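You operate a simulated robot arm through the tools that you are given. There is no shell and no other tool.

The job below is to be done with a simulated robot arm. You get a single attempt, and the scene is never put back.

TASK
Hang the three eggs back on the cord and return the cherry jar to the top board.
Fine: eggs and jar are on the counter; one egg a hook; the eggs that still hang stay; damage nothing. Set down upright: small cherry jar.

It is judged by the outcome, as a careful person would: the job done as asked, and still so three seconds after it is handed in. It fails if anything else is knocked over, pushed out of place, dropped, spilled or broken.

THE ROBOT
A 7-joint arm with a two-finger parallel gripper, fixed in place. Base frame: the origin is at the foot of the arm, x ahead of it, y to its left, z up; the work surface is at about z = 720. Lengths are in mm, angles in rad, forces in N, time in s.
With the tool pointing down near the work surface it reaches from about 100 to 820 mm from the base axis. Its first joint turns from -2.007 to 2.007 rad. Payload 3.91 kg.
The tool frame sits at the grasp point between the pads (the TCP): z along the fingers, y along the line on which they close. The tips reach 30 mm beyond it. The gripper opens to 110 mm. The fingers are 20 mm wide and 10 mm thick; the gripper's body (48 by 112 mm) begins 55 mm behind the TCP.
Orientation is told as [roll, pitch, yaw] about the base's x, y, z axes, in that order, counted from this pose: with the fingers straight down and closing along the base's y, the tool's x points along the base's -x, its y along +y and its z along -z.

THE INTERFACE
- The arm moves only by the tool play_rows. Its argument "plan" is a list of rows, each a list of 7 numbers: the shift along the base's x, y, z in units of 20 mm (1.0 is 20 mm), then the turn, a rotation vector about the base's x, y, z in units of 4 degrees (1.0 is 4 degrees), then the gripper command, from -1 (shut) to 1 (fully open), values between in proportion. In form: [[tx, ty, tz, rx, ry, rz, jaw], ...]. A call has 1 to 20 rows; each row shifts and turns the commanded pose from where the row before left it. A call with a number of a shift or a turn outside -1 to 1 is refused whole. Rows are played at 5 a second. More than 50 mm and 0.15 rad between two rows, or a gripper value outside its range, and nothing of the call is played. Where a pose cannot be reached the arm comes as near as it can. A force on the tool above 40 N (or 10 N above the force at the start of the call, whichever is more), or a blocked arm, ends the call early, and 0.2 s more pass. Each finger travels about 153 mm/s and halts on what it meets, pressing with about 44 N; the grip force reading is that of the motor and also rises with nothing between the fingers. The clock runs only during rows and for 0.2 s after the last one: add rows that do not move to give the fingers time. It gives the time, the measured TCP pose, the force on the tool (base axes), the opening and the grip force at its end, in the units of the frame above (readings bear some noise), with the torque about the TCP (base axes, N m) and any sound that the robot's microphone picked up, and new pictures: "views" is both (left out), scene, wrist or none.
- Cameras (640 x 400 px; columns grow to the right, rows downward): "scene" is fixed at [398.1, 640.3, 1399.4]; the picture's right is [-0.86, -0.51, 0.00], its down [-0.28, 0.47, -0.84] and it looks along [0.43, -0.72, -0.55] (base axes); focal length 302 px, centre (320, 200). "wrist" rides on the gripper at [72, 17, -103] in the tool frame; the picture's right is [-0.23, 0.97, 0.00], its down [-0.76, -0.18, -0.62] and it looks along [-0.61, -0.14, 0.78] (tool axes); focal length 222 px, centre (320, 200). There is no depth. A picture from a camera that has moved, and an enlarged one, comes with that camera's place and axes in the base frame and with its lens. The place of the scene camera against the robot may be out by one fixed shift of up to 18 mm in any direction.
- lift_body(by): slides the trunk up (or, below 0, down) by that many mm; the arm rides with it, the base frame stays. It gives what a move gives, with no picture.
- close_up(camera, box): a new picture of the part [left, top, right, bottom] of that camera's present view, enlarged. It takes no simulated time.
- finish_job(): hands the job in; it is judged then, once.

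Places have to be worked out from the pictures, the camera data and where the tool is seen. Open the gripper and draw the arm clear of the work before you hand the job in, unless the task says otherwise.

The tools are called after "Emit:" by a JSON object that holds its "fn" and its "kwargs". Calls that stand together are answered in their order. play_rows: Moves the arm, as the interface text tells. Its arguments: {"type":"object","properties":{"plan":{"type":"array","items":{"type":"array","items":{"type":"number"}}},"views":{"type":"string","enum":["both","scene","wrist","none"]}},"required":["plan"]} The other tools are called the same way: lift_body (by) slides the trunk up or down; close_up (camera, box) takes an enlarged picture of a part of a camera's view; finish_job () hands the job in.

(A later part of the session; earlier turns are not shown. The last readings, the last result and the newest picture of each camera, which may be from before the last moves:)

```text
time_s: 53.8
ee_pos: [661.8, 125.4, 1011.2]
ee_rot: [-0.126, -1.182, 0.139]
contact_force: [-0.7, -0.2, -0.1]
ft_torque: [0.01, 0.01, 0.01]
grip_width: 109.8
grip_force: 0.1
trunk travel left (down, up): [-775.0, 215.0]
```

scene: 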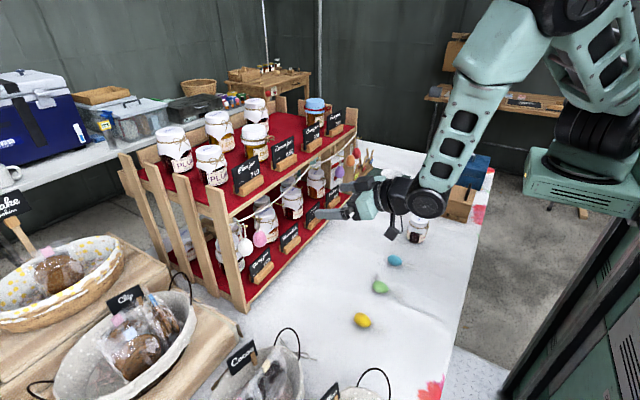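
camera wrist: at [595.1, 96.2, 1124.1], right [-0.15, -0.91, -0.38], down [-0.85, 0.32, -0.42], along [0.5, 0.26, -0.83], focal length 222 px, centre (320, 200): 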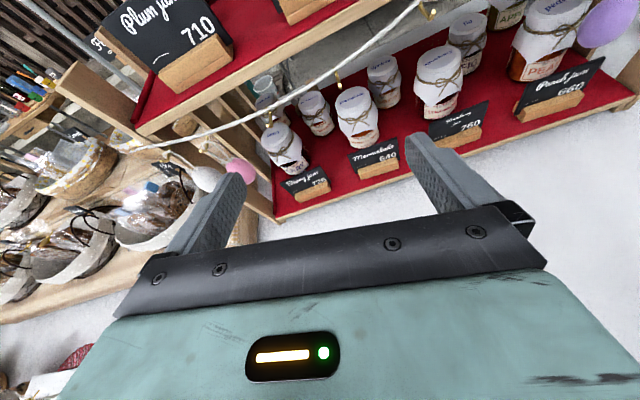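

Recovered. Now I pitch back to straight down while moving above the yellow egg at a safe height.

Emit:
{"fn": "play_rows", "kwargs": {"plan": [[-0.34, 0.22, -0.2, 0.7, 0, -0.283, 1], [-0.34, 0.22, -0.2, 0, 1, 0, 1], [-0.34, 0.22, -0.2, 0, 1, 0, 1], [-0.34, 0.22, -0.2, 0, 1, 0, 1], [-0.34, 0.22, -0.2, 0, 1, 0, 1], [-0.34, 0.22, -0.2, 0, 1, 0, 1], [-0.34, 0.22, -0.2, 0, 1, 0, 1], [-0.34, 0.22, -0.2, 0, 1, 0, 1], [-0.34, 0.22, -0.2, 0, 1, 0, 1], [-0.34, 0.22, -0.2, 0, 1, 0, 1], [-0.34, 0.22, -0.2, 0, 1, 0, 1], [-0.34, 0.22, -0.2, 0, 1, 0, 1], [-0.34, 0.22, -0.2, 0, 1, 0, 1], [-0.34, 0.22, -0.2, 0, 1, 0, 1], [-0.34, 0.22, -0.2, 0, 1, 0, 1], [-0.34, 0.22, -0.2, 0, 1, 0, 1], [-0.34, 0.22, -0.2, 0, 1, 0, 1], [0, 0, 0, 0, 1, 0, 1], [0, 0, 0, 0, 0, 0, 1]], "views": "none"}}

Emit:
{"fn": "play_rows", "kwargs": {"plan": [[0, 0, -1, 0, 0, 0, 1], [0, 0, -1, 0, 0, 0, 1], [0, 0, -1, 0, 0, 0, 1], [0, 0, -1, 0, 0, 0, 1], [0, 0, 0, 0, 0, 0, 1]], "views": "both"}}

```text
time_s: 57.8
ee_pos: [546.3, 198.9, 944.7]
ee_rot: [0.0, 0.002, 0.0]
contact_force: [0.4, 0.7, 0.6]
ft_torque: [0.01, 0.01, -0.01]
grip_width: 110.4
grip_force: 0.1
trunk travel left (down, up): [-775.0, 215.0]
```

```text
time_s: 59.0
ee_pos: [544.8, 200.0, 861.9]
ee_rot: [0.002, 0.002, 0.001]
contact_force: [-0.9, -0.9, 0.3]
ft_torque: [0.0, -0.02, -0.02]
grip_width: 109.9
grip_force: 0.1
trunk travel left (down, up): [-775.0, 215.0]
camera wrist: at [473.4, 215.7, 967.1], right [0.23, 0.97, 0.0], down [0.76, -0.18, 0.62], along [0.61, -0.14, -0.78], focal length 222 px, centre (320, 200)
```

scene: 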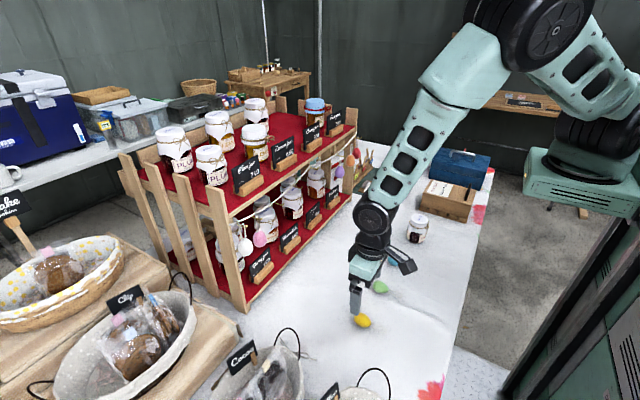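
wrist: 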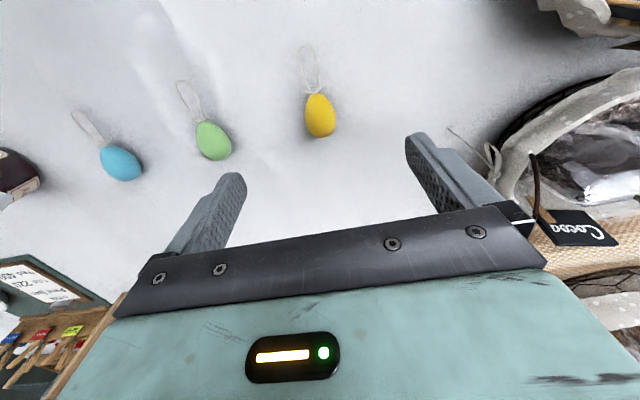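

Emit:
{"fn": "close_up", "kwargs": {"camera": "wrist", "box": [270, 30, 370, 150]}}

Emit:
{"fn": "close_up", "kwargs": {"camera": "wrist", "box": [60, 60, 260, 200]}}

```text
3.33 times, centred on (320, 90) of wrist
camera zoom: at [473.4, 215.7, 967.1], right [0.23, 0.97, 0.0], down [0.76, -0.18, 0.62], along [0.61, -0.14, -0.78], focal length 740 px, centre (320, 567)
```

zoom: 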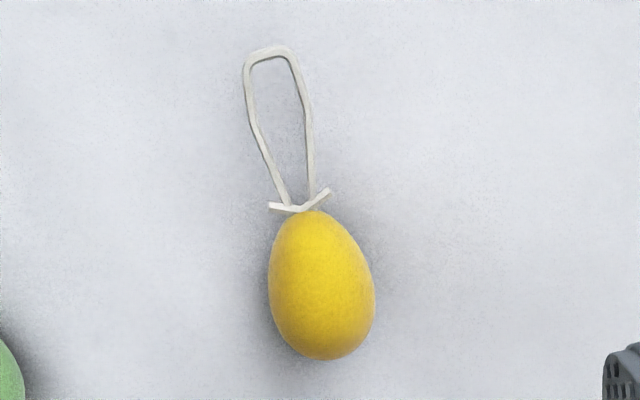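

```text
2.86 times, centred on (160, 130) of wrist
camera zoom: at [473.4, 215.7, 967.1], right [0.23, 0.97, 0.0], down [0.76, -0.18, 0.62], along [0.61, -0.14, -0.78], focal length 635 px, centre (777, 400)
```

zoom: 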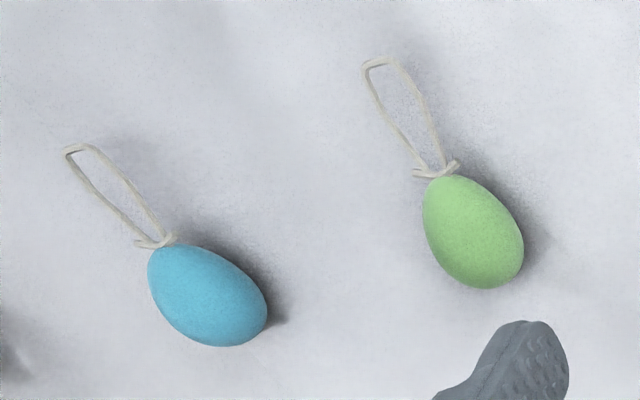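

Yellow egg centre works out at (546.5, 199.4, 736.5), its axis exactly along x with the loop toward -x (knot at 523, loop end at 486, about 16 mm wide). I narrow the jaws a bit and descend around it, with tips staying ~4 mm above the cloth.

Emit:
{"fn": "play_rows", "kwargs": {"plan": [[0.1, 0, -1, 0, 0, 0, 0.2], [0, -0.03, -1, 0, 0, 0, 0.2], [0, 0, -1, 0, 0, 0, 0.2], [0, 0, -1, 0, 0, 0, 0.2], [0, 0, -0.9, 0, 0, 0, 0.2], [0, 0, -0.4, 0, 0, 0, 0.2], [0, 0, 0, 0, 0, 0, 0.2]], "views": "both"}}

```text
time_s: 60.6
ee_pos: [546.9, 200.2, 757.0]
ee_rot: [0.0, 0.001, 0.0]
contact_force: [-0.2, 0.1, 0.1]
ft_torque: [0.01, -0.02, 0.0]
grip_width: 65.9
grip_force: 0.2
trunk travel left (down, up): [-775.0, 215.0]
camera wrist: at [474.6, 215.0, 860.1], right [0.23, 0.97, 0.0], down [0.76, -0.18, 0.62], along [0.61, -0.14, -0.78], focal length 222 px, centre (320, 200)
```

scene: 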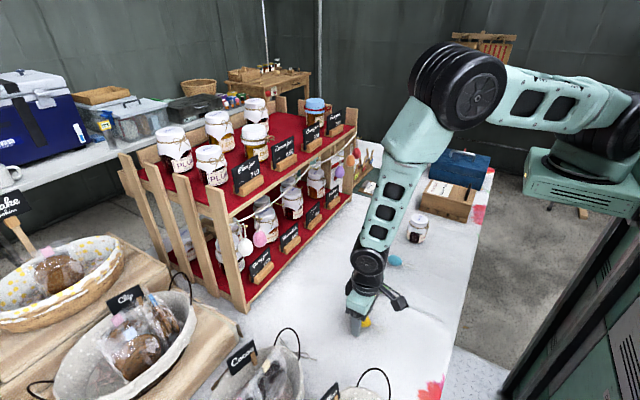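
wrist: 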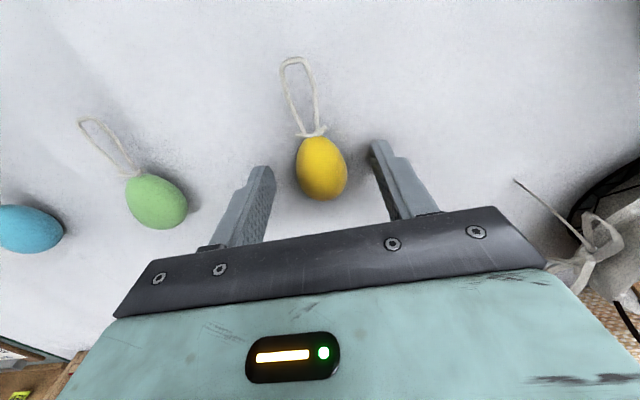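

The fingers straddle the yellow egg evenly. I lower 2 mm more and close gently in steps.

Emit:
{"fn": "play_rows", "kwargs": {"plan": [[0, -0.03, -0.13, 0, 0, 0, 0], [0, 0, 0, 0, 0, 0, -0.2], [0, 0, 0, 0, 0, 0, -0.3], [0, 0, 0, 0, 0, 0, -0.36], [0, 0, 0, 0, 0, 0, -0.4], [0, 0, 0, 0, 0, 0, -0.4]], "views": "wrist"}}

```text
time_s: 62.0
ee_pos: [547.4, 198.1, 754.1]
ee_rot: [0.0, 0.0, 0.002]
contact_force: [-0.4, -0.7, -1.1]
ft_torque: [0.0, 0.0, 0.01]
grip_width: 33.3
grip_force: 0.0
trunk travel left (down, up): [-775.0, 215.0]
camera wrist: at [474.8, 214.4, 857.8], right [0.23, 0.97, 0.0], down [0.76, -0.18, 0.62], along [0.61, -0.14, -0.78], focal length 222 px, centre (320, 200)
```

wrist: 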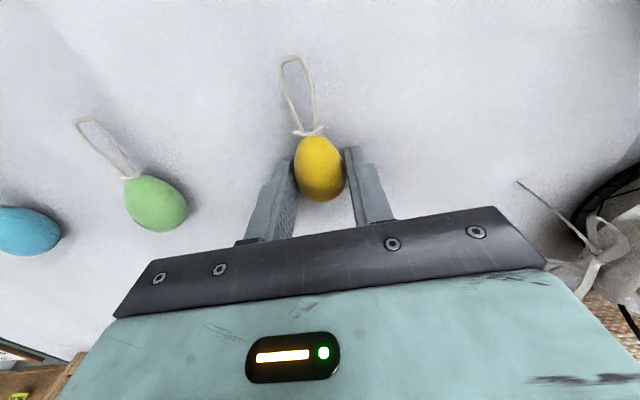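

At 33.3 mm there is no contact force yet, so I close a little further in small steps.

Emit:
{"fn": "play_rows", "kwargs": {"plan": [[0, 0, 0, 0, 0, 0, -0.42], [0, 0, 0, 0, 0, 0, -0.44], [0, 0, 0, 0, 0, 0, -0.46], [0, 0, 0, 0, 0, 0, -0.48], [0, 0, 0, 0, 0, 0, -0.48]], "views": "none"}}

```text
time_s: 63.2
ee_pos: [546.3, 198.2, 754.4]
ee_rot: [0.0, 0.002, 0.0]
contact_force: [0.0, -0.2, 0.0]
ft_torque: [0.04, -0.03, -0.01]
grip_width: 29.9
grip_force: 13.6
trunk travel left (down, up): [-775.0, 215.0]
```

Gripped at 29.9 mm with about 14 N. I firm it slightly and lift to check the hold and how the loop behaves.

Emit:
{"fn": "play_rows", "kwargs": {"plan": [[0, 0, 0, 0, 0, 0, -0.5], [0, 0, 0.5, 0, 0, 0, -0.5], [0, 0, 1, 0, 0, 0, -0.5], [0, 0, 1, 0, 0, 0, -0.5], [0, 0, 1, 0, 0, 0, -0.5], [0, 0, 1, 0, 0, 0, -0.5], [0, 0, 1, 0, 0, 0, -0.5], [0, 0, 1, 0, 0, 0, -0.5], [0, 0, 0, 0, 0, 0, -0.5]], "views": "both"}}

Emit:
{"fn": "close_up", "kwargs": {"camera": "wrist", "box": [240, 30, 400, 230]}}

Emit:
{"fn": "close_up", "kwargs": {"camera": "scene", "box": [320, 240, 420, 340]}}

```text
time_s: 65.2
ee_pos: [548.4, 198.8, 883.9]
ee_rot: [0.001, 0.002, 0.0]
contact_force: [0.2, 0.3, -0.7]
ft_torque: [0.02, 0.02, 0.0]
grip_width: 28.3
grip_force: 0.9
trunk travel left (down, up): [-775.0, 215.0]
camera wrist: at [476.6, 214.8, 988.0], right [0.23, 0.97, 0.0], down [0.76, -0.18, 0.62], along [0.61, -0.14, -0.78], focal length 222 px, centre (320, 200)
```

scene: 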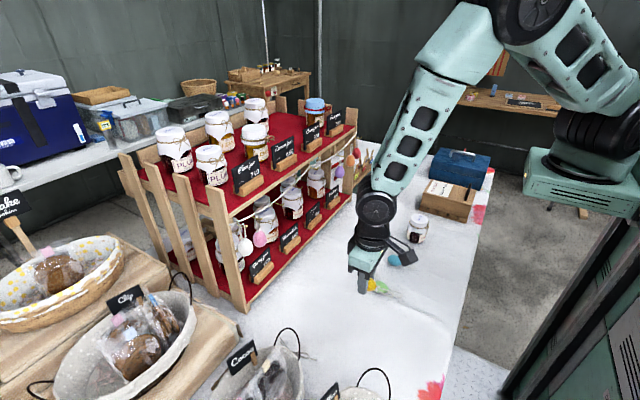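
wrist: 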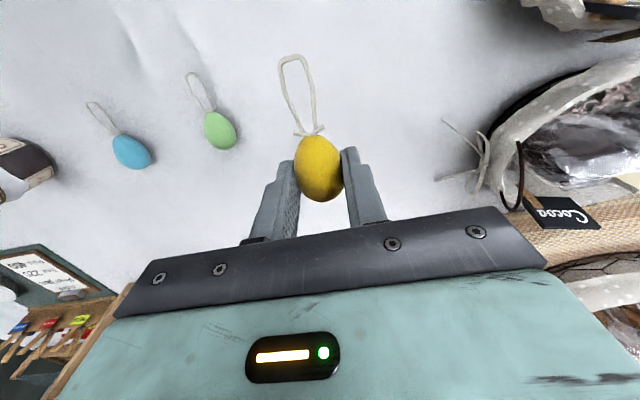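

```text
2.00 times, centred on (320, 130) of wrist
camera zoom: at [476.6, 214.8, 988.0], right [0.23, 0.97, 0.0], down [0.76, -0.18, 0.62], along [0.61, -0.14, -0.78], focal length 444 px, centre (320, 340)
```

zoom: 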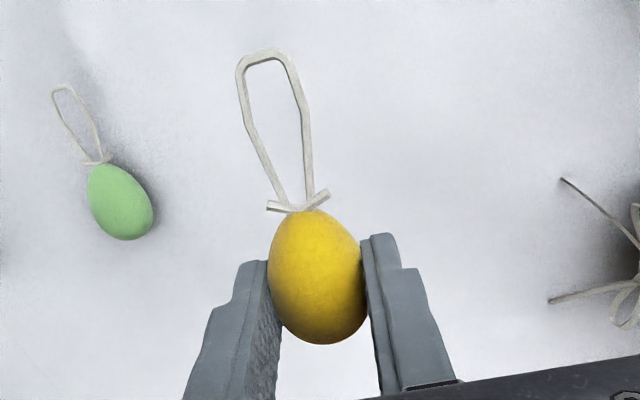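

```text
4.00 times, centred on (370, 290) of scene
camera zoom: at [398.1, 640.3, 1399.4], right [-0.86, -0.51, 0.0], down [-0.28, 0.47, -0.84], along [0.43, -0.72, -0.55], focal length 1208 px, centre (120, -160)
```

zoom: 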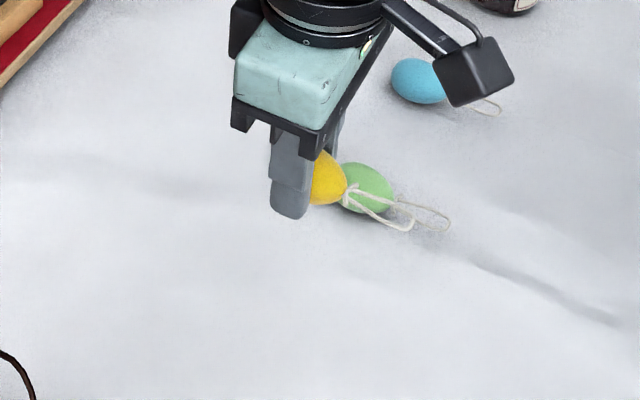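

The egg is held and the loop is rigid, pointing straight out along its axis. The grip reading dropped to 0.9 N, so I tighten slightly and re-read.

Emit:
{"fn": "play_rows", "kwargs": {"plan": [[0, 0, 0, 0, 0, 0, -0.53], [0, 0, 0, 0, 0, 0, -0.53], [0, 0, 0, 0, 0, 0, -0.53], [0, 0, 0, 0, 0, 0, -0.53]], "views": "wrist"}}

Emit:
{"fn": "close_up", "kwargs": {"camera": "wrist", "box": [240, 30, 400, 230]}}

```text
time_s: 66.2
ee_pos: [548.7, 198.1, 884.1]
ee_rot: [0.0, 0.003, -0.001]
contact_force: [-0.5, 0.2, 0.4]
ft_torque: [-0.01, -0.02, -0.02]
grip_width: 27.5
grip_force: 2.3
trunk travel left (down, up): [-775.0, 215.0]
camera wrist: at [476.7, 214.9, 987.8], right [0.23, 0.97, 0.0], down [0.76, -0.18, 0.62], along [0.61, -0.14, -0.78], focal length 222 px, centre (320, 200)
```

wrist: 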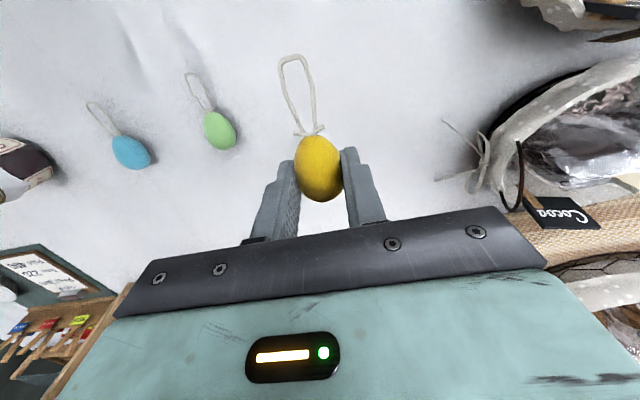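

```text
2.00 times, centred on (320, 130) of wrist
camera zoom: at [476.7, 214.9, 987.8], right [0.23, 0.97, 0.0], down [0.76, -0.18, 0.62], along [0.61, -0.14, -0.78], focal length 444 px, centre (320, 340)
```

zoom: 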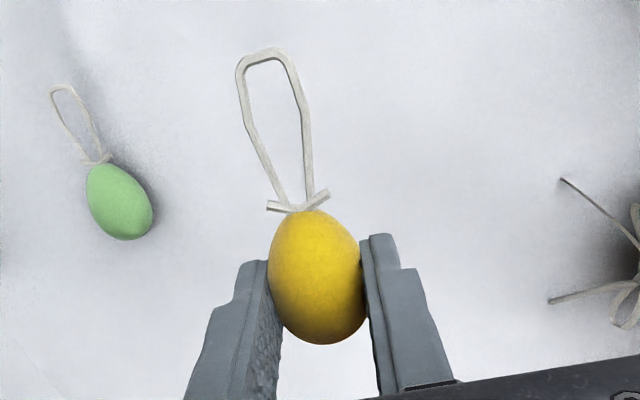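

Still only a few newtons at 27.5 mm; I close a little further to get a firmer hold, watching the reading.

Emit:
{"fn": "play_rows", "kwargs": {"plan": [[0, 0, 0, 0, 0, 0, -0.56], [0, 0, 0, 0, 0, 0, -0.6], [0, 0, 0, 0, 0, 0, -0.6], [0, 0, 0, 0, 0, 0, -0.6]], "views": "none"}}

```text
time_s: 67.2
ee_pos: [549.0, 199.6, 883.6]
ee_rot: [-0.001, 0.001, 0.001]
contact_force: [0.6, -0.6, 0.2]
ft_torque: [-0.01, 0.03, -0.01]
grip_width: 23.6
grip_force: 43.6
trunk travel left (down, up): [-775.0, 215.0]
```

That jumped to the 44 N limit, so I back off to an intermediate value and check the view.

Emit:
{"fn": "play_rows", "kwargs": {"plan": [[0, 0, 0, 0, 0, 0, -0.57], [0, 0, 0, 0, 0, 0, -0.55], [0, 0, 0, 0, 0, 0, -0.55]], "views": "wrist"}}

Emit:
{"fn": "close_up", "kwargs": {"camera": "wrist", "box": [240, 30, 400, 230]}}

```text
time_s: 68.0
ee_pos: [549.5, 199.3, 884.8]
ee_rot: [0.001, 0.002, 0.0]
contact_force: [0.2, -0.3, -0.7]
ft_torque: [0.02, -0.01, -0.02]
grip_width: 25.6
grip_force: 43.6
trunk travel left (down, up): [-775.0, 215.0]
camera wrist: at [476.7, 214.9, 987.8], right [0.23, 0.97, 0.0], down [0.76, -0.18, 0.62], along [0.61, -0.14, -0.78], focal length 222 px, centre (320, 200)
```

wrist: 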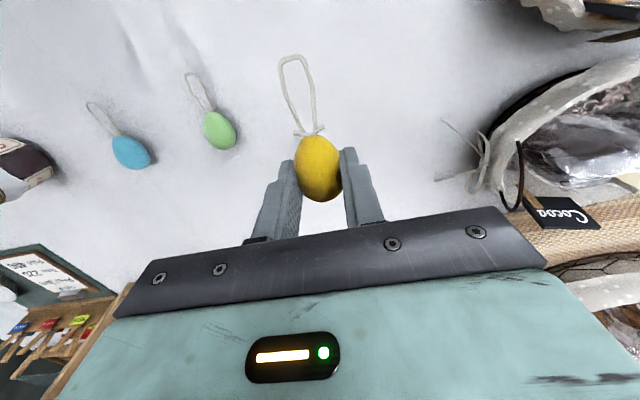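

```text
2.00 times, centred on (320, 130) of wrist
camera zoom: at [476.7, 214.9, 987.8], right [0.23, 0.97, 0.0], down [0.76, -0.18, 0.62], along [0.61, -0.14, -0.78], focal length 444 px, centre (320, 340)
```

zoom: 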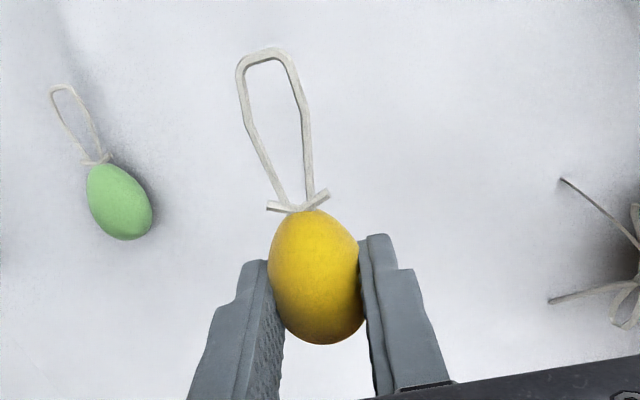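

The reading has hysteresis; I relax slightly to -0.52 to keep a moderate hold.

Emit:
{"fn": "play_rows", "kwargs": {"plan": [[0, 0, 0, 0, 0, 0, -0.53], [0, 0, 0, 0, 0, 0, -0.53], [0, 0, 0, 0, 0, 0, -0.53]], "views": "none"}}

```text
time_s: 68.8
ee_pos: [548.0, 200.2, 884.2]
ee_rot: [0.002, 0.001, 0.0]
contact_force: [-0.3, 0.6, -0.3]
ft_torque: [0.0, 0.02, -0.02]
grip_width: 26.7
grip_force: 42.1
trunk travel left (down, up): [-775.0, 215.0]
```

Good hold. Now I carry the egg up to about (640,125,1010), pitching the tool forward on the way, as tested.

Emit:
{"fn": "play_rows", "kwargs": {"plan": [[0.28, -0.22, 0.5, 0, 0, 0, -0.53], [0.28, -0.22, 0.5, 0, -1, 0, -0.53], [0.28, -0.22, 0.5, 0, -1, 0, -0.53], [0.28, -0.22, 0.5, 0, -1, 0, -0.53], [0.28, -0.22, 0.5, 0, -1, 0, -0.53], [0.28, -0.22, 0.5, 0, -1, 0, -0.53], [0.28, -0.22, 0.5, 0, -1, 0, -0.53], [0.28, -0.22, 0.5, 0, -1, 0, -0.53], [0.28, -0.22, 0.5, 0, -1, 0, -0.53], [0.28, -0.22, 0.5, 0, -1, 0, -0.53], [0.28, -0.22, 0.5, 0, -1, 0, -0.53], [0.28, -0.22, 0.5, 0, -1, 0, -0.53], [0.28, -0.22, 0.5, 0, -1, 0, -0.53], [0.28, -0.22, 0, 0, -1, 0, -0.53], [0.28, -0.22, 0, 0, -1, 0, -0.53], [0.28, -0.22, 0, 0, -1, 0, -0.53], [0.28, -0.22, 0, 0, -1, 0, -0.53], [0, 0, 0, 0, -1, 0, -0.53], [0, 0, 0, 0, 0, 0, -0.53]], "views": "scene"}}

```text
time_s: 72.8
ee_pos: [642.1, 123.4, 1013.4]
ee_rot: [-0.001, -1.187, 0.003]
contact_force: [0.0, -0.5, 0.7]
ft_torque: [0.01, 0.03, -0.01]
grip_width: 26.4
grip_force: 43.1
trunk travel left (down, up): [-775.0, 215.0]
```

scene: 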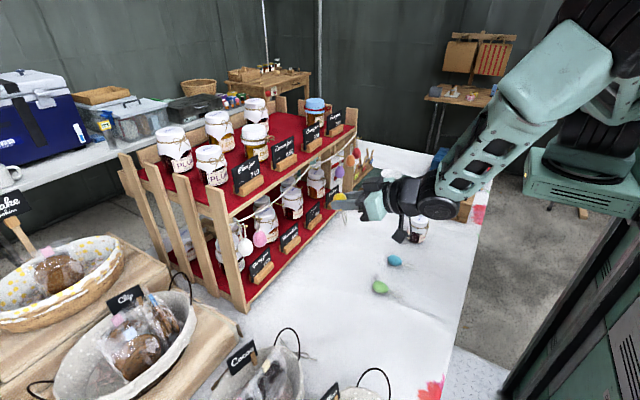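

Pose reached and the egg is still held. Now the tested turn about the tool axis, 40 rows.

Emit:
{"fn": "play_rows", "kwargs": {"plan": [[0, 0, 0, -1, 0, 0.404, -0.53], [0, 0, 0, -1, 0, 0.404, -0.53], [0, 0, 0, -1, 0, 0.404, -0.53], [0, 0, 0, -1, 0, 0.404, -0.53], [0, 0, 0, -1, 0, 0.404, -0.53], [0, 0, 0, -1, 0, 0.404, -0.53], [0, 0, 0, -1, 0, 0.404, -0.53], [0, 0, 0, -1, 0, 0.404, -0.53], [0, 0, 0, -1, 0, 0.404, -0.53], [0, 0, 0, -1, 0, 0.404, -0.53], [0, 0, 0, -1, 0, 0.404, -0.53], [0, 0, 0, -1, 0, 0.404, -0.53], [0, 0, 0, -1, 0, 0.404, -0.53], [0, 0, 0, -1, 0, 0.404, -0.53], [0, 0, 0, -1, 0, 0.404, -0.53], [0, 0, 0, -1, 0, 0.404, -0.53], [0, 0, 0, -1, 0, 0.404, -0.53], [0, 0, 0, -1, 0, 0.404, -0.53], [0, 0, 0, -1, 0, 0.404, -0.53], [0, 0, 0, -1, 0, 0.404, -0.53]], "views": "none"}}

Emit:
{"fn": "play_rows", "kwargs": {"plan": [[0, 0, 0, -1, 0, 0.404, -0.53], [0, 0, 0, -1, 0, 0.404, -0.53], [0, 0, 0, -1, 0, 0.404, -0.53], [0, 0, 0, -1, 0, 0.404, -0.53], [0, 0, 0, -1, 0, 0.404, -0.53], [0, 0, 0, -1, 0, 0.404, -0.53], [0, 0, 0, -1, 0, 0.404, -0.53], [0, 0, 0, -1, 0, 0.404, -0.53], [0, 0, 0, -1, 0, 0.404, -0.53], [0, 0, 0, -1, 0, 0.404, -0.53], [0, 0, 0, -1, 0, 0.404, -0.53], [0, 0, 0, -1, 0, 0.404, -0.53], [0, 0, 0, -1, 0, 0.404, -0.53], [0, 0, 0, -1, 0, 0.404, -0.53], [0, 0, 0, -1, 0, 0.404, -0.53], [0, 0, 0, -1, 0, 0.404, -0.53], [0, 0, 0, -1, 0, 0.404, -0.53], [0, 0, 0, -1, 0, 0.404, -0.53], [0, 0, 0, 0, 0, 0, -0.53]], "views": "both"}}

```text
time_s: 77.0
ee_pos: [643.5, 124.2, 1014.5]
ee_rot: [-1.184, -0.058, 1.546]
contact_force: [0.0, 0.0, 0.3]
ft_torque: [0.0, 0.0, 0.0]
grip_width: 26.4
grip_force: 42.9
trunk travel left (down, up): [-775.0, 215.0]
```

```text
time_s: 81.0
ee_pos: [648.3, 113.1, 1025.7]
ee_rot: [-0.677, 1.049, 2.371]
contact_force: [0.3, -0.7, -0.4]
ft_torque: [-0.03, 0.0, -0.03]
grip_width: 26.3
grip_force: 43.3
trunk travel left (down, up): [-775.0, 215.0]
camera wrist: at [575.8, 73.6, 1123.1], right [-0.23, -0.83, -0.5], down [-0.82, 0.45, -0.36], along [0.53, 0.32, -0.79], focal length 222 px, centre (320, 200)
```

scene: 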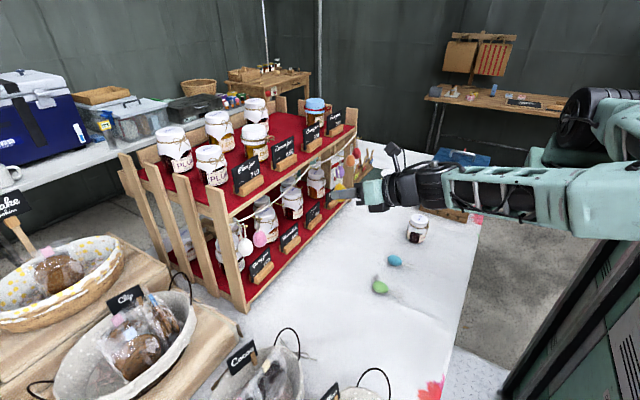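
wrist: 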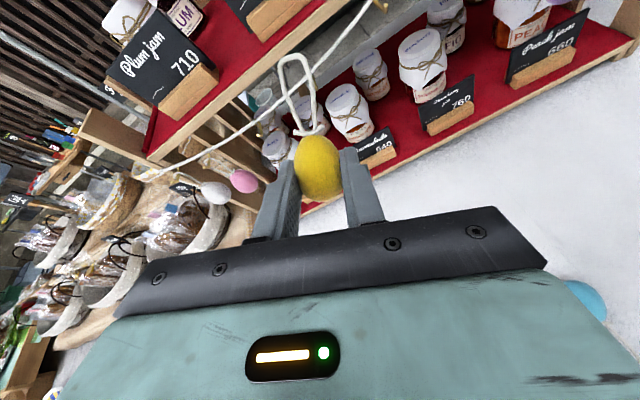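

The egg is upright-ish now; by the readings the loop still leans about 20° sideways and 20° forward. I rotate the remaining ~24° to get the loop upright with the tool nearly level, and move to a stand-off before hook H3.

Emit:
{"fn": "play_rows", "kwargs": {"plan": [[0.2, 0.6, -0.7, -0.958, -0.626, 0.344, -0.53], [0.2, 0.6, -0.7, -0.958, -0.626, 0.344, -0.53], [0.2, 0.6, -0.7, -0.958, -0.626, 0.344, -0.53], [0.2, 0.6, -0.7, -0.958, -0.626, 0.344, -0.53], [0.2, 0.6, -0.7, -0.958, -0.626, 0.344, -0.53], [0, 0, 0, 0, 0, 0, -0.53]], "views": "both"}}

```text
time_s: 81.5
ee_pos: [651.4, 110.1, 1030.8]
ee_rot: [-0.74, 1.039, 2.256]
contact_force: [-0.3, 0.3, -0.1]
ft_torque: [-0.01, 0.01, -0.01]
grip_width: 24.2
grip_force: 43.5
trunk travel left (down, up): [-775.0, 215.0]
stopped in row 2: the arm was blocked; the commanded pose is now the measured one
camera wrist: at [575.9, 72.8, 1125.8], right [-0.27, -0.8, -0.53], down [-0.78, 0.5, -0.36], along [0.56, 0.32, -0.77], focal length 222 px, centre (320, 200)
```

scene: 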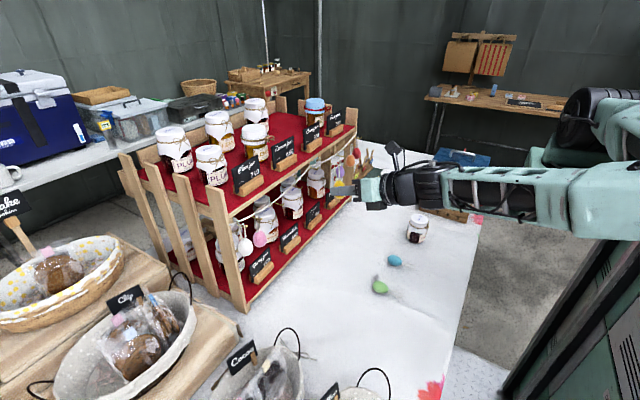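
wrist: 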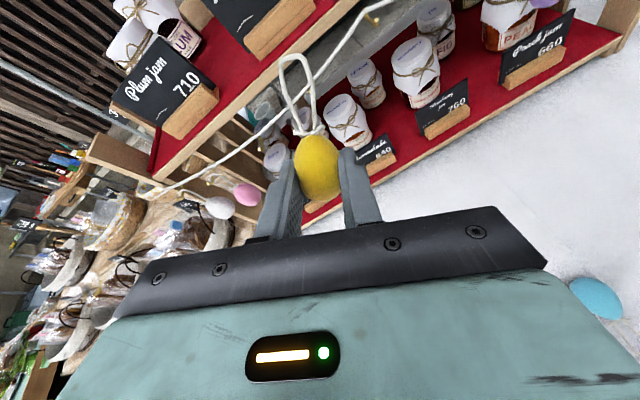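

The arm runs into a joint limit when finishing that turn. A cleaner way is to put the egg back on the counter turned by about 60° and regrasp it from the opposite side. The final placing pose is then the unrotated one (wrist at neutral), which I tested as easy. I unwind first.

Emit:
{"fn": "play_rows", "kwargs": {"plan": [[0, 0.03, -0.04, 1, 0, -0.404, -0.53], [0, 0.03, -0.04, 1, 0, -0.404, -0.53], [0, 0.03, -0.04, 1, 0, -0.404, -0.53], [0, 0.03, -0.04, 1, 0, -0.404, -0.53], [0, 0.03, -0.04, 1, 0, -0.404, -0.53], [0, 0.03, -0.04, 1, 0, -0.404, -0.53], [0, 0.03, -0.04, 1, 0, -0.404, -0.53], [0, 0.03, -0.04, 1, 0, -0.404, -0.53], [0, 0.03, -0.04, 1, 0, -0.404, -0.53], [0, 0.03, -0.04, 1, 0, -0.404, -0.53], [0, 0.03, -0.04, 1, 0, -0.404, -0.53], [0, 0.03, -0.04, 1, 0, -0.404, -0.53], [0, 0.03, -0.04, 1, 0, -0.404, -0.53], [0, 0.03, -0.04, 1, 0, -0.404, -0.53], [0, 0.03, -0.04, 1, 0, -0.404, -0.53], [0, 0.03, -0.04, 1, 0, -0.404, -0.53], [0, 0.03, -0.04, 1, 0, -0.404, -0.53], [0, 0.03, -0.04, 1, 0, -0.404, -0.53], [0, 0.03, -0.04, 1, 0, -0.404, -0.53], [0, 0.03, -0.04, 1, 0, -0.404, -0.53]], "views": "both"}}

```text
time_s: 85.7
ee_pos: [653.2, 133.4, 1014.4]
ee_rot: [-1.117, -0.308, 1.419]
contact_force: [0.2, 0.0, 0.2]
ft_torque: [-0.02, 0.0, 0.03]
grip_width: 26.2
grip_force: 43.5
trunk travel left (down, up): [-775.0, 215.0]
camera wrist: at [542.6, 70.0, 1021.3], right [-0.35, 0.54, -0.77], down [-0.39, 0.66, 0.64], along [0.85, 0.52, -0.02], focal length 222 px, centre (320, 200)
```

scene: 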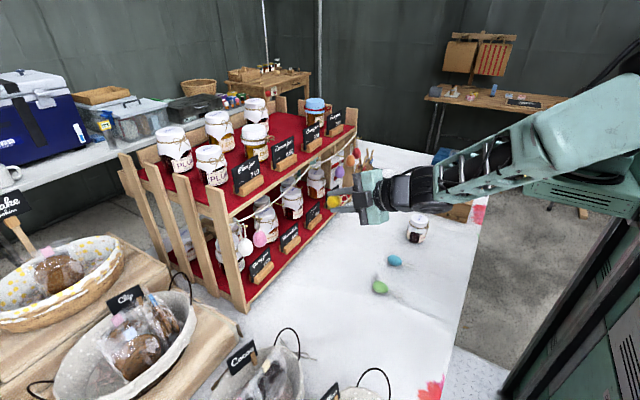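
wrist: 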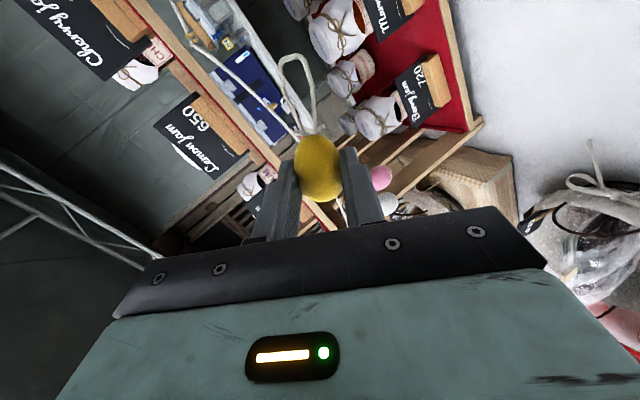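

About 75° of turn remains; I unwind 4 rows more, then pitch back to tool-down above the free counter spot.

Emit:
{"fn": "play_rows", "kwargs": {"plan": [[0, 0, 0, 1, 0, -0.404, -0.53], [0, 0, 0, 1, 0, -0.404, -0.53], [0, 0, 0, 1, 0, -0.404, -0.53], [-0.3, 0.2, 0, 0, 1, 0, -0.53], [-0.3, 0.2, 0, 0, 1, 0, -0.53], [-0.3, 0.2, 0, 0, 1, 0, -0.53], [-0.3, 0.2, 0, 0, 1, 0, -0.53], [-0.3, 0.2, 0, 0, 1, 0, -0.53], [-0.3, 0.2, -0.2, 0, 1, 0, -0.53], [-0.3, 0.2, -0.2, 0, 1, 0, -0.53], [-0.3, 0.2, -0.2, 0, 1, 0, -0.53], [-0.3, 0.2, -0.2, 0, 1, 0, -0.53], [-0.3, 0.2, -0.2, 0, 1, 0, -0.53], [-0.3, 0.2, -0.2, 0, 1, 0, -0.53], [-0.3, 0.2, -0.2, 0, 1, 0, -0.53], [-0.3, 0.2, -0.2, 0, 1, 0, -0.53], [-0.3, 0.2, -0.2, 0, 1, 0, -0.53], [-0.3, 0.2, -0.2, 0, 1, 0, -0.53], [-0.3, 0.2, -0.2, 0, 1, 0, -0.53], [-0.3, 0, -0.2, 0, 1, 0, -0.53]], "views": "both"}}

```text
time_s: 89.9
ee_pos: [552.0, 197.9, 966.6]
ee_rot: [0.042, 0.021, 1.004]
contact_force: [-0.5, 0.7, 0.1]
ft_torque: [0.0, 0.0, 0.0]
grip_width: 26.6
grip_force: 42.8
trunk travel left (down, up): [-775.0, 215.0]
camera wrist: at [503.2, 144.7, 1072.3], right [-0.7, 0.71, 0.04], down [0.59, 0.54, 0.6], along [0.41, 0.44, -0.8], focal length 222 px, centre (320, 200)
```

scene: 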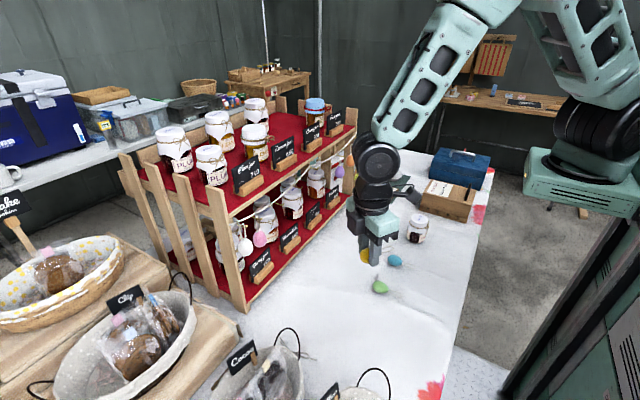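
wrist: 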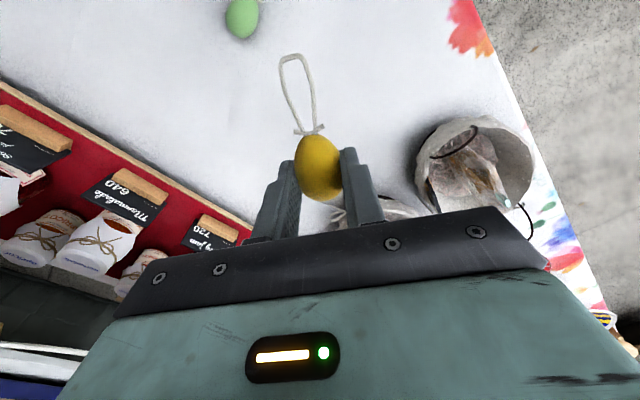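

Tool-down with yaw 57.5°. I correct the small tilt and lower the egg to the counter at (552,198) at the same TCP height it was picked from.

Emit:
{"fn": "play_rows", "kwargs": {"plan": [[0, 0, -1, -0.07, -0.67, 0, -0.53], [0, 0, -1, 0, 0, 0, -0.53], [0, 0, -1, 0, 0, 0, -0.53], [0, 0, -1, 0, 0, 0, -0.53], [0, 0, -1, 0, 0, 0, -0.53], [0, 0, -1, 0, 0, 0, -0.53], [0, 0, -1, 0, 0, 0, -0.53], [0, 0, -1, 0, 0, 0, -0.53], [0, 0, -1, 0, 0, 0, -0.53], [0, 0, -0.8, 0, 0, 0, -0.53], [0, 0, -0.4, 0, 0, 0, -0.53], [0, 0, 0, 0, 0, 0, -0.53]], "views": "wrist"}}

```text
time_s: 92.5
ee_pos: [550.4, 196.2, 762.2]
ee_rot: [0.001, -0.002, 1.005]
contact_force: [0.9, 0.6, 0.1]
ft_torque: [0.0, 0.02, -0.03]
grip_width: 26.6
grip_force: 43.7
trunk travel left (down, up): [-775.0, 215.0]
camera wrist: at [497.1, 143.1, 865.5], right [-0.7, 0.71, 0.0], down [0.56, 0.55, 0.62], along [0.45, 0.44, -0.78], focal length 222 px, centre (320, 200)
```

wrist: 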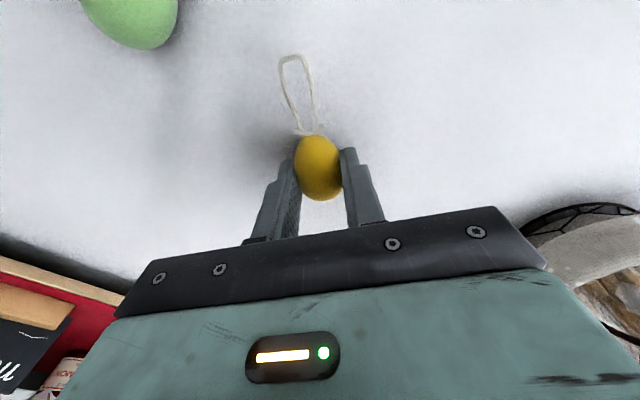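

At z=762; I lower the last millimetres in small steps and watch the force.

Emit:
{"fn": "play_rows", "kwargs": {"plan": [[0, 0, -0.2, 0, 0, 0, -0.53], [0, 0, -0.1, 0, 0, 0, -0.53], [0, 0, -0.08, 0, 0, 0, -0.53], [0, 0, 0, 0, 0, 0, -0.53]], "views": "none"}}

```text
time_s: 93.5
ee_pos: [550.9, 196.0, 755.4]
ee_rot: [0.0, -0.001, 1.005]
contact_force: [0.1, -0.6, 2.5]
ft_torque: [-0.03, 0.0, 0.01]
grip_width: 26.6
grip_force: 43.0
trunk travel left (down, up): [-775.0, 215.0]
```

There is 2.5 N upward, so the egg is resting on the cloth. I open slowly and look.

Emit:
{"fn": "play_rows", "kwargs": {"plan": [[0, 0, 0, 0, 0, 0, -0.48], [0, 0, 0, 0, 0, 0, -0.42], [0, 0, 0, 0, 0, 0, -0.36], [0, 0, 0, 0, 0, 0, -0.3], [0, 0, 0, 0, 0, 0, -0.2], [0, 0, 0, 0, 0, 0, 0], [0, 0, 0, 0, 0, 0, 0.2], [0, 0, 0, 0, 0, 0, 0.2]], "views": "wrist"}}

```text
time_s: 95.3
ee_pos: [549.9, 196.4, 755.3]
ee_rot: [0.0, -0.001, 1.005]
contact_force: [-0.9, -0.5, -0.3]
ft_torque: [0.02, -0.01, 0.01]
grip_width: 66.1
grip_force: 0.0
trunk travel left (down, up): [-775.0, 215.0]
camera wrist: at [497.7, 143.6, 857.6], right [-0.7, 0.71, 0.0], down [0.56, 0.55, 0.62], along [0.45, 0.44, -0.78], focal length 222 px, centre (320, 200)
```

wrist: 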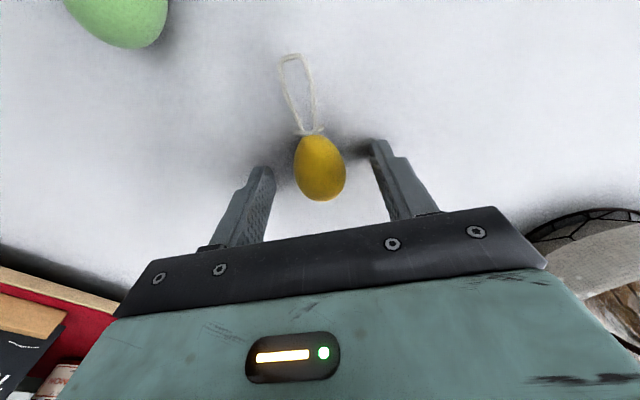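

The egg sits still with its loop flat. I rise straight up, then yaw by -180° to regrasp it from the other side.

Emit:
{"fn": "play_rows", "kwargs": {"plan": [[0, 0, 1, 0, 0, 0, 0.2], [0, 0, 1, 0, 0, 0, 0.2], [0, 0, 1, 0, 0, 0, 0.2], [0, 0, 1, 0, 0, -1, 0.2], [0, 0, 1, 0, 0, -1, 0.2], [0, 0, 1, 0, 0, -1, 0.2], [0, 0, 0, 0, 0, -1, 0.2], [0, 0, 0, 0, 0, -1, 0.2], [0, 0, 0, 0, 0, -1, 0.2], [0, 0, 0, 0, 0, -1, 0.2], [0, 0, 0, 0, 0, -1, 0.2], [0, 0, 0, 0, 0, -1, 0.2], [0, 0, 0, 0, 0, -1, 0.2], [0, 0, 0, 0, 0, -1, 0.2], [0, 0, 0, 0, 0, -1, 0.2], [0, 0, 0, 0, 0, -1, 0.2], [0, 0, 0, 0, 0, -1, 0.2], [0, 0, 0, 0, 0, -1, 0.2], [0, 0, 0, 0, 0, -1, 0.2], [0, 0, 0, 0, 0, -1, 0.2]], "views": "none"}}

Emit:
{"fn": "play_rows", "kwargs": {"plan": [[0, 0, 0, 0, 0, -1, 0.2], [0, 0, 0, 0, 0, -1, 0.2], [0, 0, 0, 0, 0, -1, 0.2], [0, 0, 0, 0, 0, -1, 0.2], [0, 0, 0, 0, 0, -1, 0.2], [0, 0, 0, 0, 0, -1, 0.2], [0, 0, 0, 0, 0, -1, 0.2], [0, 0, 0, 0, 0, -1, 0.2], [0, 0, 0, 0, 0, -1, 0.2], [0, 0, 0, 0, 0, -1, 0.2], [0, 0, 0, 0, 0, -1, 0.2], [0, 0, 0, 0, 0, -1, 0.2], [0, 0, 0, 0, 0, -1, 0.2], [0, 0, 0, 0, 0, -1, 0.2], [0, 0, 0, 0, 0, -1, 0.2], [0, 0, 0, 0, 0, -1, 0.2], [0, 0, 0, 0, 0, -1, 0.2], [0, 0, 0, 0, 0, -1, 0.2], [0, 0, 0, 0, 0, -1, 0.2], [0, 0, 0, 0, 0, -1, 0.2]], "views": "none"}}

Emit:
{"fn": "play_rows", "kwargs": {"plan": [[0, 0, 0, 0, 0, -1, 0.2], [0, 0, 0, 0, 0, -1, 0.2], [0, 0, 0, 0, 0, -1, 0.2], [0, 0, 0, 0, 0, -1, 0.2], [0, 0, 0, 0, 0, -1, 0.2], [0, 0, 0, 0, 0, -1, 0.2], [0, 0, 0, 0, 0, -1, 0.2], [0, 0, 0, 0, 0, -1, 0.2], [0, 0, 0, 0, 0, 0, 0.2]], "views": "both"}}

```text
time_s: 99.5
ee_pos: [552.2, 198.0, 874.8]
ee_rot: [0.001, 0.001, -0.184]
contact_force: [-0.3, 0.8, -0.2]
ft_torque: [0.0, -0.01, 0.0]
grip_width: 66.1
grip_force: 0.0
trunk travel left (down, up): [-775.0, 215.0]
```

```text
time_s: 103.7
ee_pos: [553.2, 198.2, 874.3]
ee_rot: [0.001, 0.0, -1.58]
contact_force: [0.0, 1.3, -0.2]
ft_torque: [-0.01, 0.02, 0.02]
grip_width: 66.0
grip_force: 0.0
trunk travel left (down, up): [-775.0, 215.0]
```

```text
time_s: 105.7
ee_pos: [550.6, 196.9, 873.7]
ee_rot: [-0.001, 0.0, -2.139]
contact_force: [-0.3, -0.6, -0.5]
ft_torque: [0.0, 0.0, 0.02]
grip_width: 65.7
grip_force: 0.0
trunk travel left (down, up): [-775.0, 215.0]
camera wrist: at [605.1, 248.5, 977.3], right [0.7, -0.72, 0.0], down [-0.56, -0.55, 0.62], along [-0.45, -0.44, -0.78], focal length 222 px, centre (320, 200)
```

scene: 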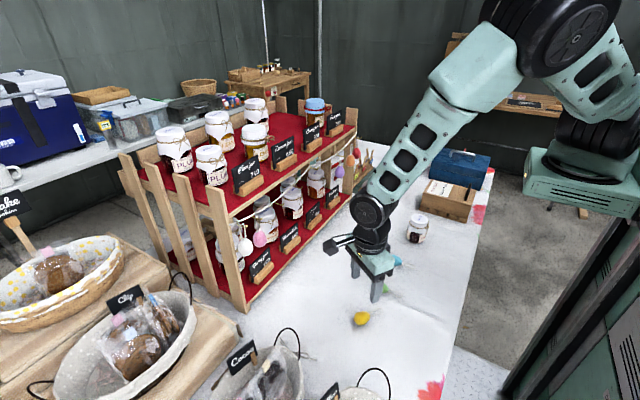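
wrist: 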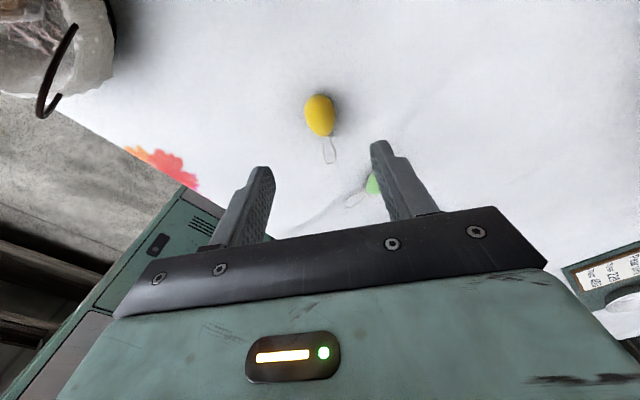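

Yaw is now -122.5°. I zoom to measure the egg's exact place from here.

Emit:
{"fn": "close_up", "kwargs": {"camera": "wrist", "box": [270, 70, 390, 190]}}

```text
3.33 times, centred on (330, 130) of wrist
camera zoom: at [605.1, 248.5, 977.3], right [0.7, -0.72, 0.0], down [-0.56, -0.55, 0.62], along [-0.45, -0.44, -0.78], focal length 740 px, centre (287, 433)
```

zoom: 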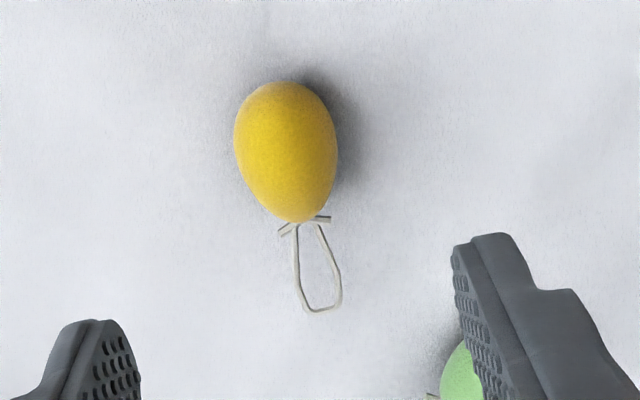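

The egg is at (549.2,194.4) with the loop at azimuth 237°, matching the tool yaw. I centre, descend and regrasp.

Emit:
{"fn": "play_rows", "kwargs": {"plan": [[-0.07, -0.12, -1, 0, 0, 0, 0.2], [0, 0, -1, 0, 0, 0, 0.2], [0, 0, -1, 0, 0, 0, 0.2], [0, 0, -1, 0, 0, 0, 0.2], [0, 0, -1, 0, 0, 0, 0.2], [0, 0, -0.6, 0, 0, 0, 0.2], [0, 0, -0.3, 0, 0, 0, 0.2], [0, 0, 0, 0, 0, 0, 0.2]], "views": "wrist"}}

```text
time_s: 107.5
ee_pos: [551.2, 196.1, 756.8]
ee_rot: [0.0, 0.0, -2.139]
contact_force: [-0.8, 0.1, 0.4]
ft_torque: [-0.04, 0.0, 0.0]
grip_width: 65.9
grip_force: 0.1
trunk travel left (down, up): [-775.0, 215.0]
camera wrist: at [603.9, 246.4, 859.4], right [0.7, -0.71, 0.0], down [-0.56, -0.55, 0.62], along [-0.45, -0.44, -0.78], focal length 222 px, centre (320, 200)
```

wrist: 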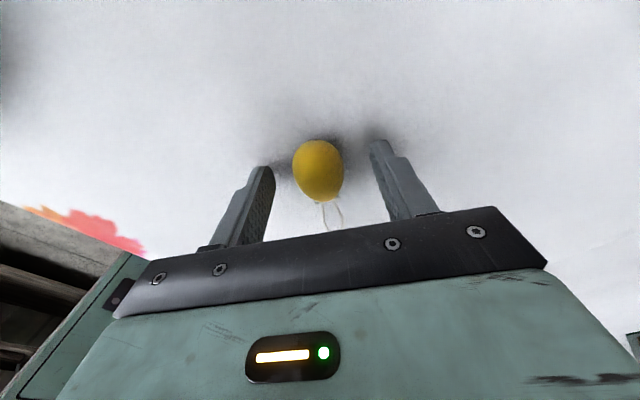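

Well centred. Down the last 2 mm and close in steps.

Emit:
{"fn": "play_rows", "kwargs": {"plan": [[0, 0, -0.1, 0, 0, 0, 0], [0, 0, 0, 0, 0, 0, -0.2], [0, 0, 0, 0, 0, 0, -0.35], [0, 0, 0, 0, 0, 0, -0.42], [0, 0, 0, 0, 0, 0, -0.46], [0, 0, 0, 0, 0, 0, -0.5], [0, 0, 0, 0, 0, 0, -0.53], [0, 0, 0, 0, 0, 0, -0.55], [0, 0, 0, 0, 0, 0, -0.55]], "views": "none"}}

```text
time_s: 109.5
ee_pos: [549.2, 195.3, 754.2]
ee_rot: [0.0, 0.001, -2.136]
contact_force: [-0.1, 0.4, 0.0]
ft_torque: [0.02, -0.02, 0.0]
grip_width: 26.6
grip_force: 42.8
trunk travel left (down, up): [-775.0, 215.0]
```

Gripped again (26.6 mm). Lift, and yaw back +122.5° while rising so the loop ends up pointing toward the shelf.

Emit:
{"fn": "play_rows", "kwargs": {"plan": [[0, 0, 0.6, 0, 0, 0, -0.55], [0, 0, 1, 0, 0, 0, -0.55], [0, 0, 1, 0, 0, 0, -0.55], [0, 0, 1, 0, 0, 1, -0.55], [0, 0, 1, 0, 0, 1, -0.55], [0, 0, 1, 0, 0, 1, -0.55], [0, 0, 1, 0, 0, 1, -0.55], [0, 0, 1, 0, 0, 1, -0.55], [0, 0, 1, 0, 0, 1, -0.55], [0, 0, 1, 0, 0, 1, -0.55], [0, 0, 1, 0, 0, 1, -0.55], [0, 0, 1, 0, 0, 1, -0.55], [0, 0, 1, 0, 0, 1, -0.55], [0, 0, 0, 0, 0, 1, -0.55], [0, 0, 0, 0, 0, 1, -0.55], [0, 0, 0, 0, 0, 1, -0.55], [0, 0, 0, 0, 0, 1, -0.55], [0, 0, 0, 0, 0, 1, -0.55], [0, 0, 0, 0, 0, 1, -0.55], [0, 0, 0, 0, 0, 1, -0.55]], "views": "none"}}

Emit:
{"fn": "play_rows", "kwargs": {"plan": [[0, 0, 0, 0, 0, 1, -0.55], [0, 0, 0, 0, 0, 1, -0.55], [0, 0, 0, 0, 0, 1, -0.55], [0, 0, 0, 0, 0, 1, -0.55], [0, 0, 0, 0, 0, 1, -0.55], [0, 0, 0, 0, 0, 1, -0.55], [0, 0, 0, 0, 0, 1, -0.55], [0, 0, 0, 0, 0, 1, -0.55], [0, 0, 0, 0, 0, 1, -0.55], [0, 0, 0, 0, 0, 1, -0.55], [0, 0, 0, 0, 0, 1, -0.55], [0, 0, 0, 0, 0, 1, -0.55], [0, 0, 0, 0, 0, 1, -0.55], [0, 0, 0, 0, 0, 0.65, -0.55], [0, 0, 0, 0, 0, 0, -0.55]], "views": "both"}}

```text
time_s: 113.7
ee_pos: [551.2, 195.0, 1005.7]
ee_rot: [-0.001, -0.001, -0.949]
contact_force: [0.2, 0.1, -0.5]
ft_torque: [-0.01, -0.01, -0.03]
grip_width: 27.8
grip_force: 15.6
trunk travel left (down, up): [-775.0, 215.0]
```

```text
time_s: 116.9
ee_pos: [550.3, 194.5, 1006.3]
ee_rot: [0.0, 0.0, 0.002]
contact_force: [-0.4, 0.7, 0.8]
ft_torque: [0.01, -0.02, 0.02]
grip_width: 27.4
grip_force: 29.9
trunk travel left (down, up): [-775.0, 215.0]
camera wrist: at [478.2, 210.7, 1110.5], right [0.22, 0.97, 0.0], down [0.76, -0.17, 0.62], along [0.61, -0.14, -0.78], focal length 222 px, centre (320, 200)
```

scene: 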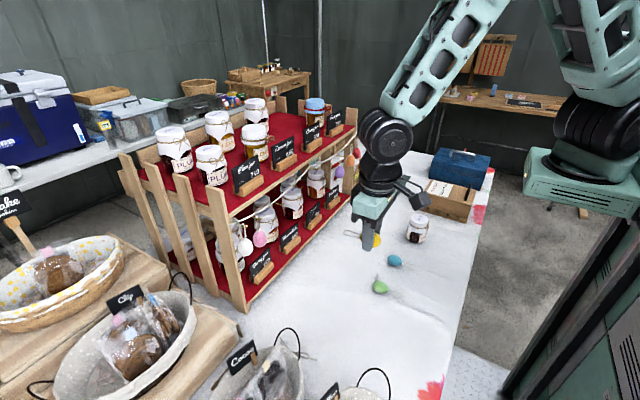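
wrist: 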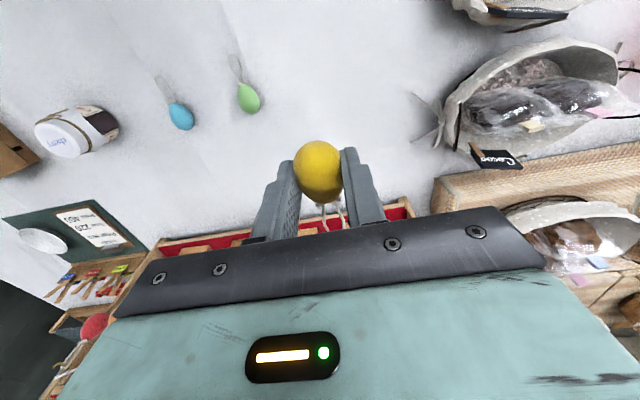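

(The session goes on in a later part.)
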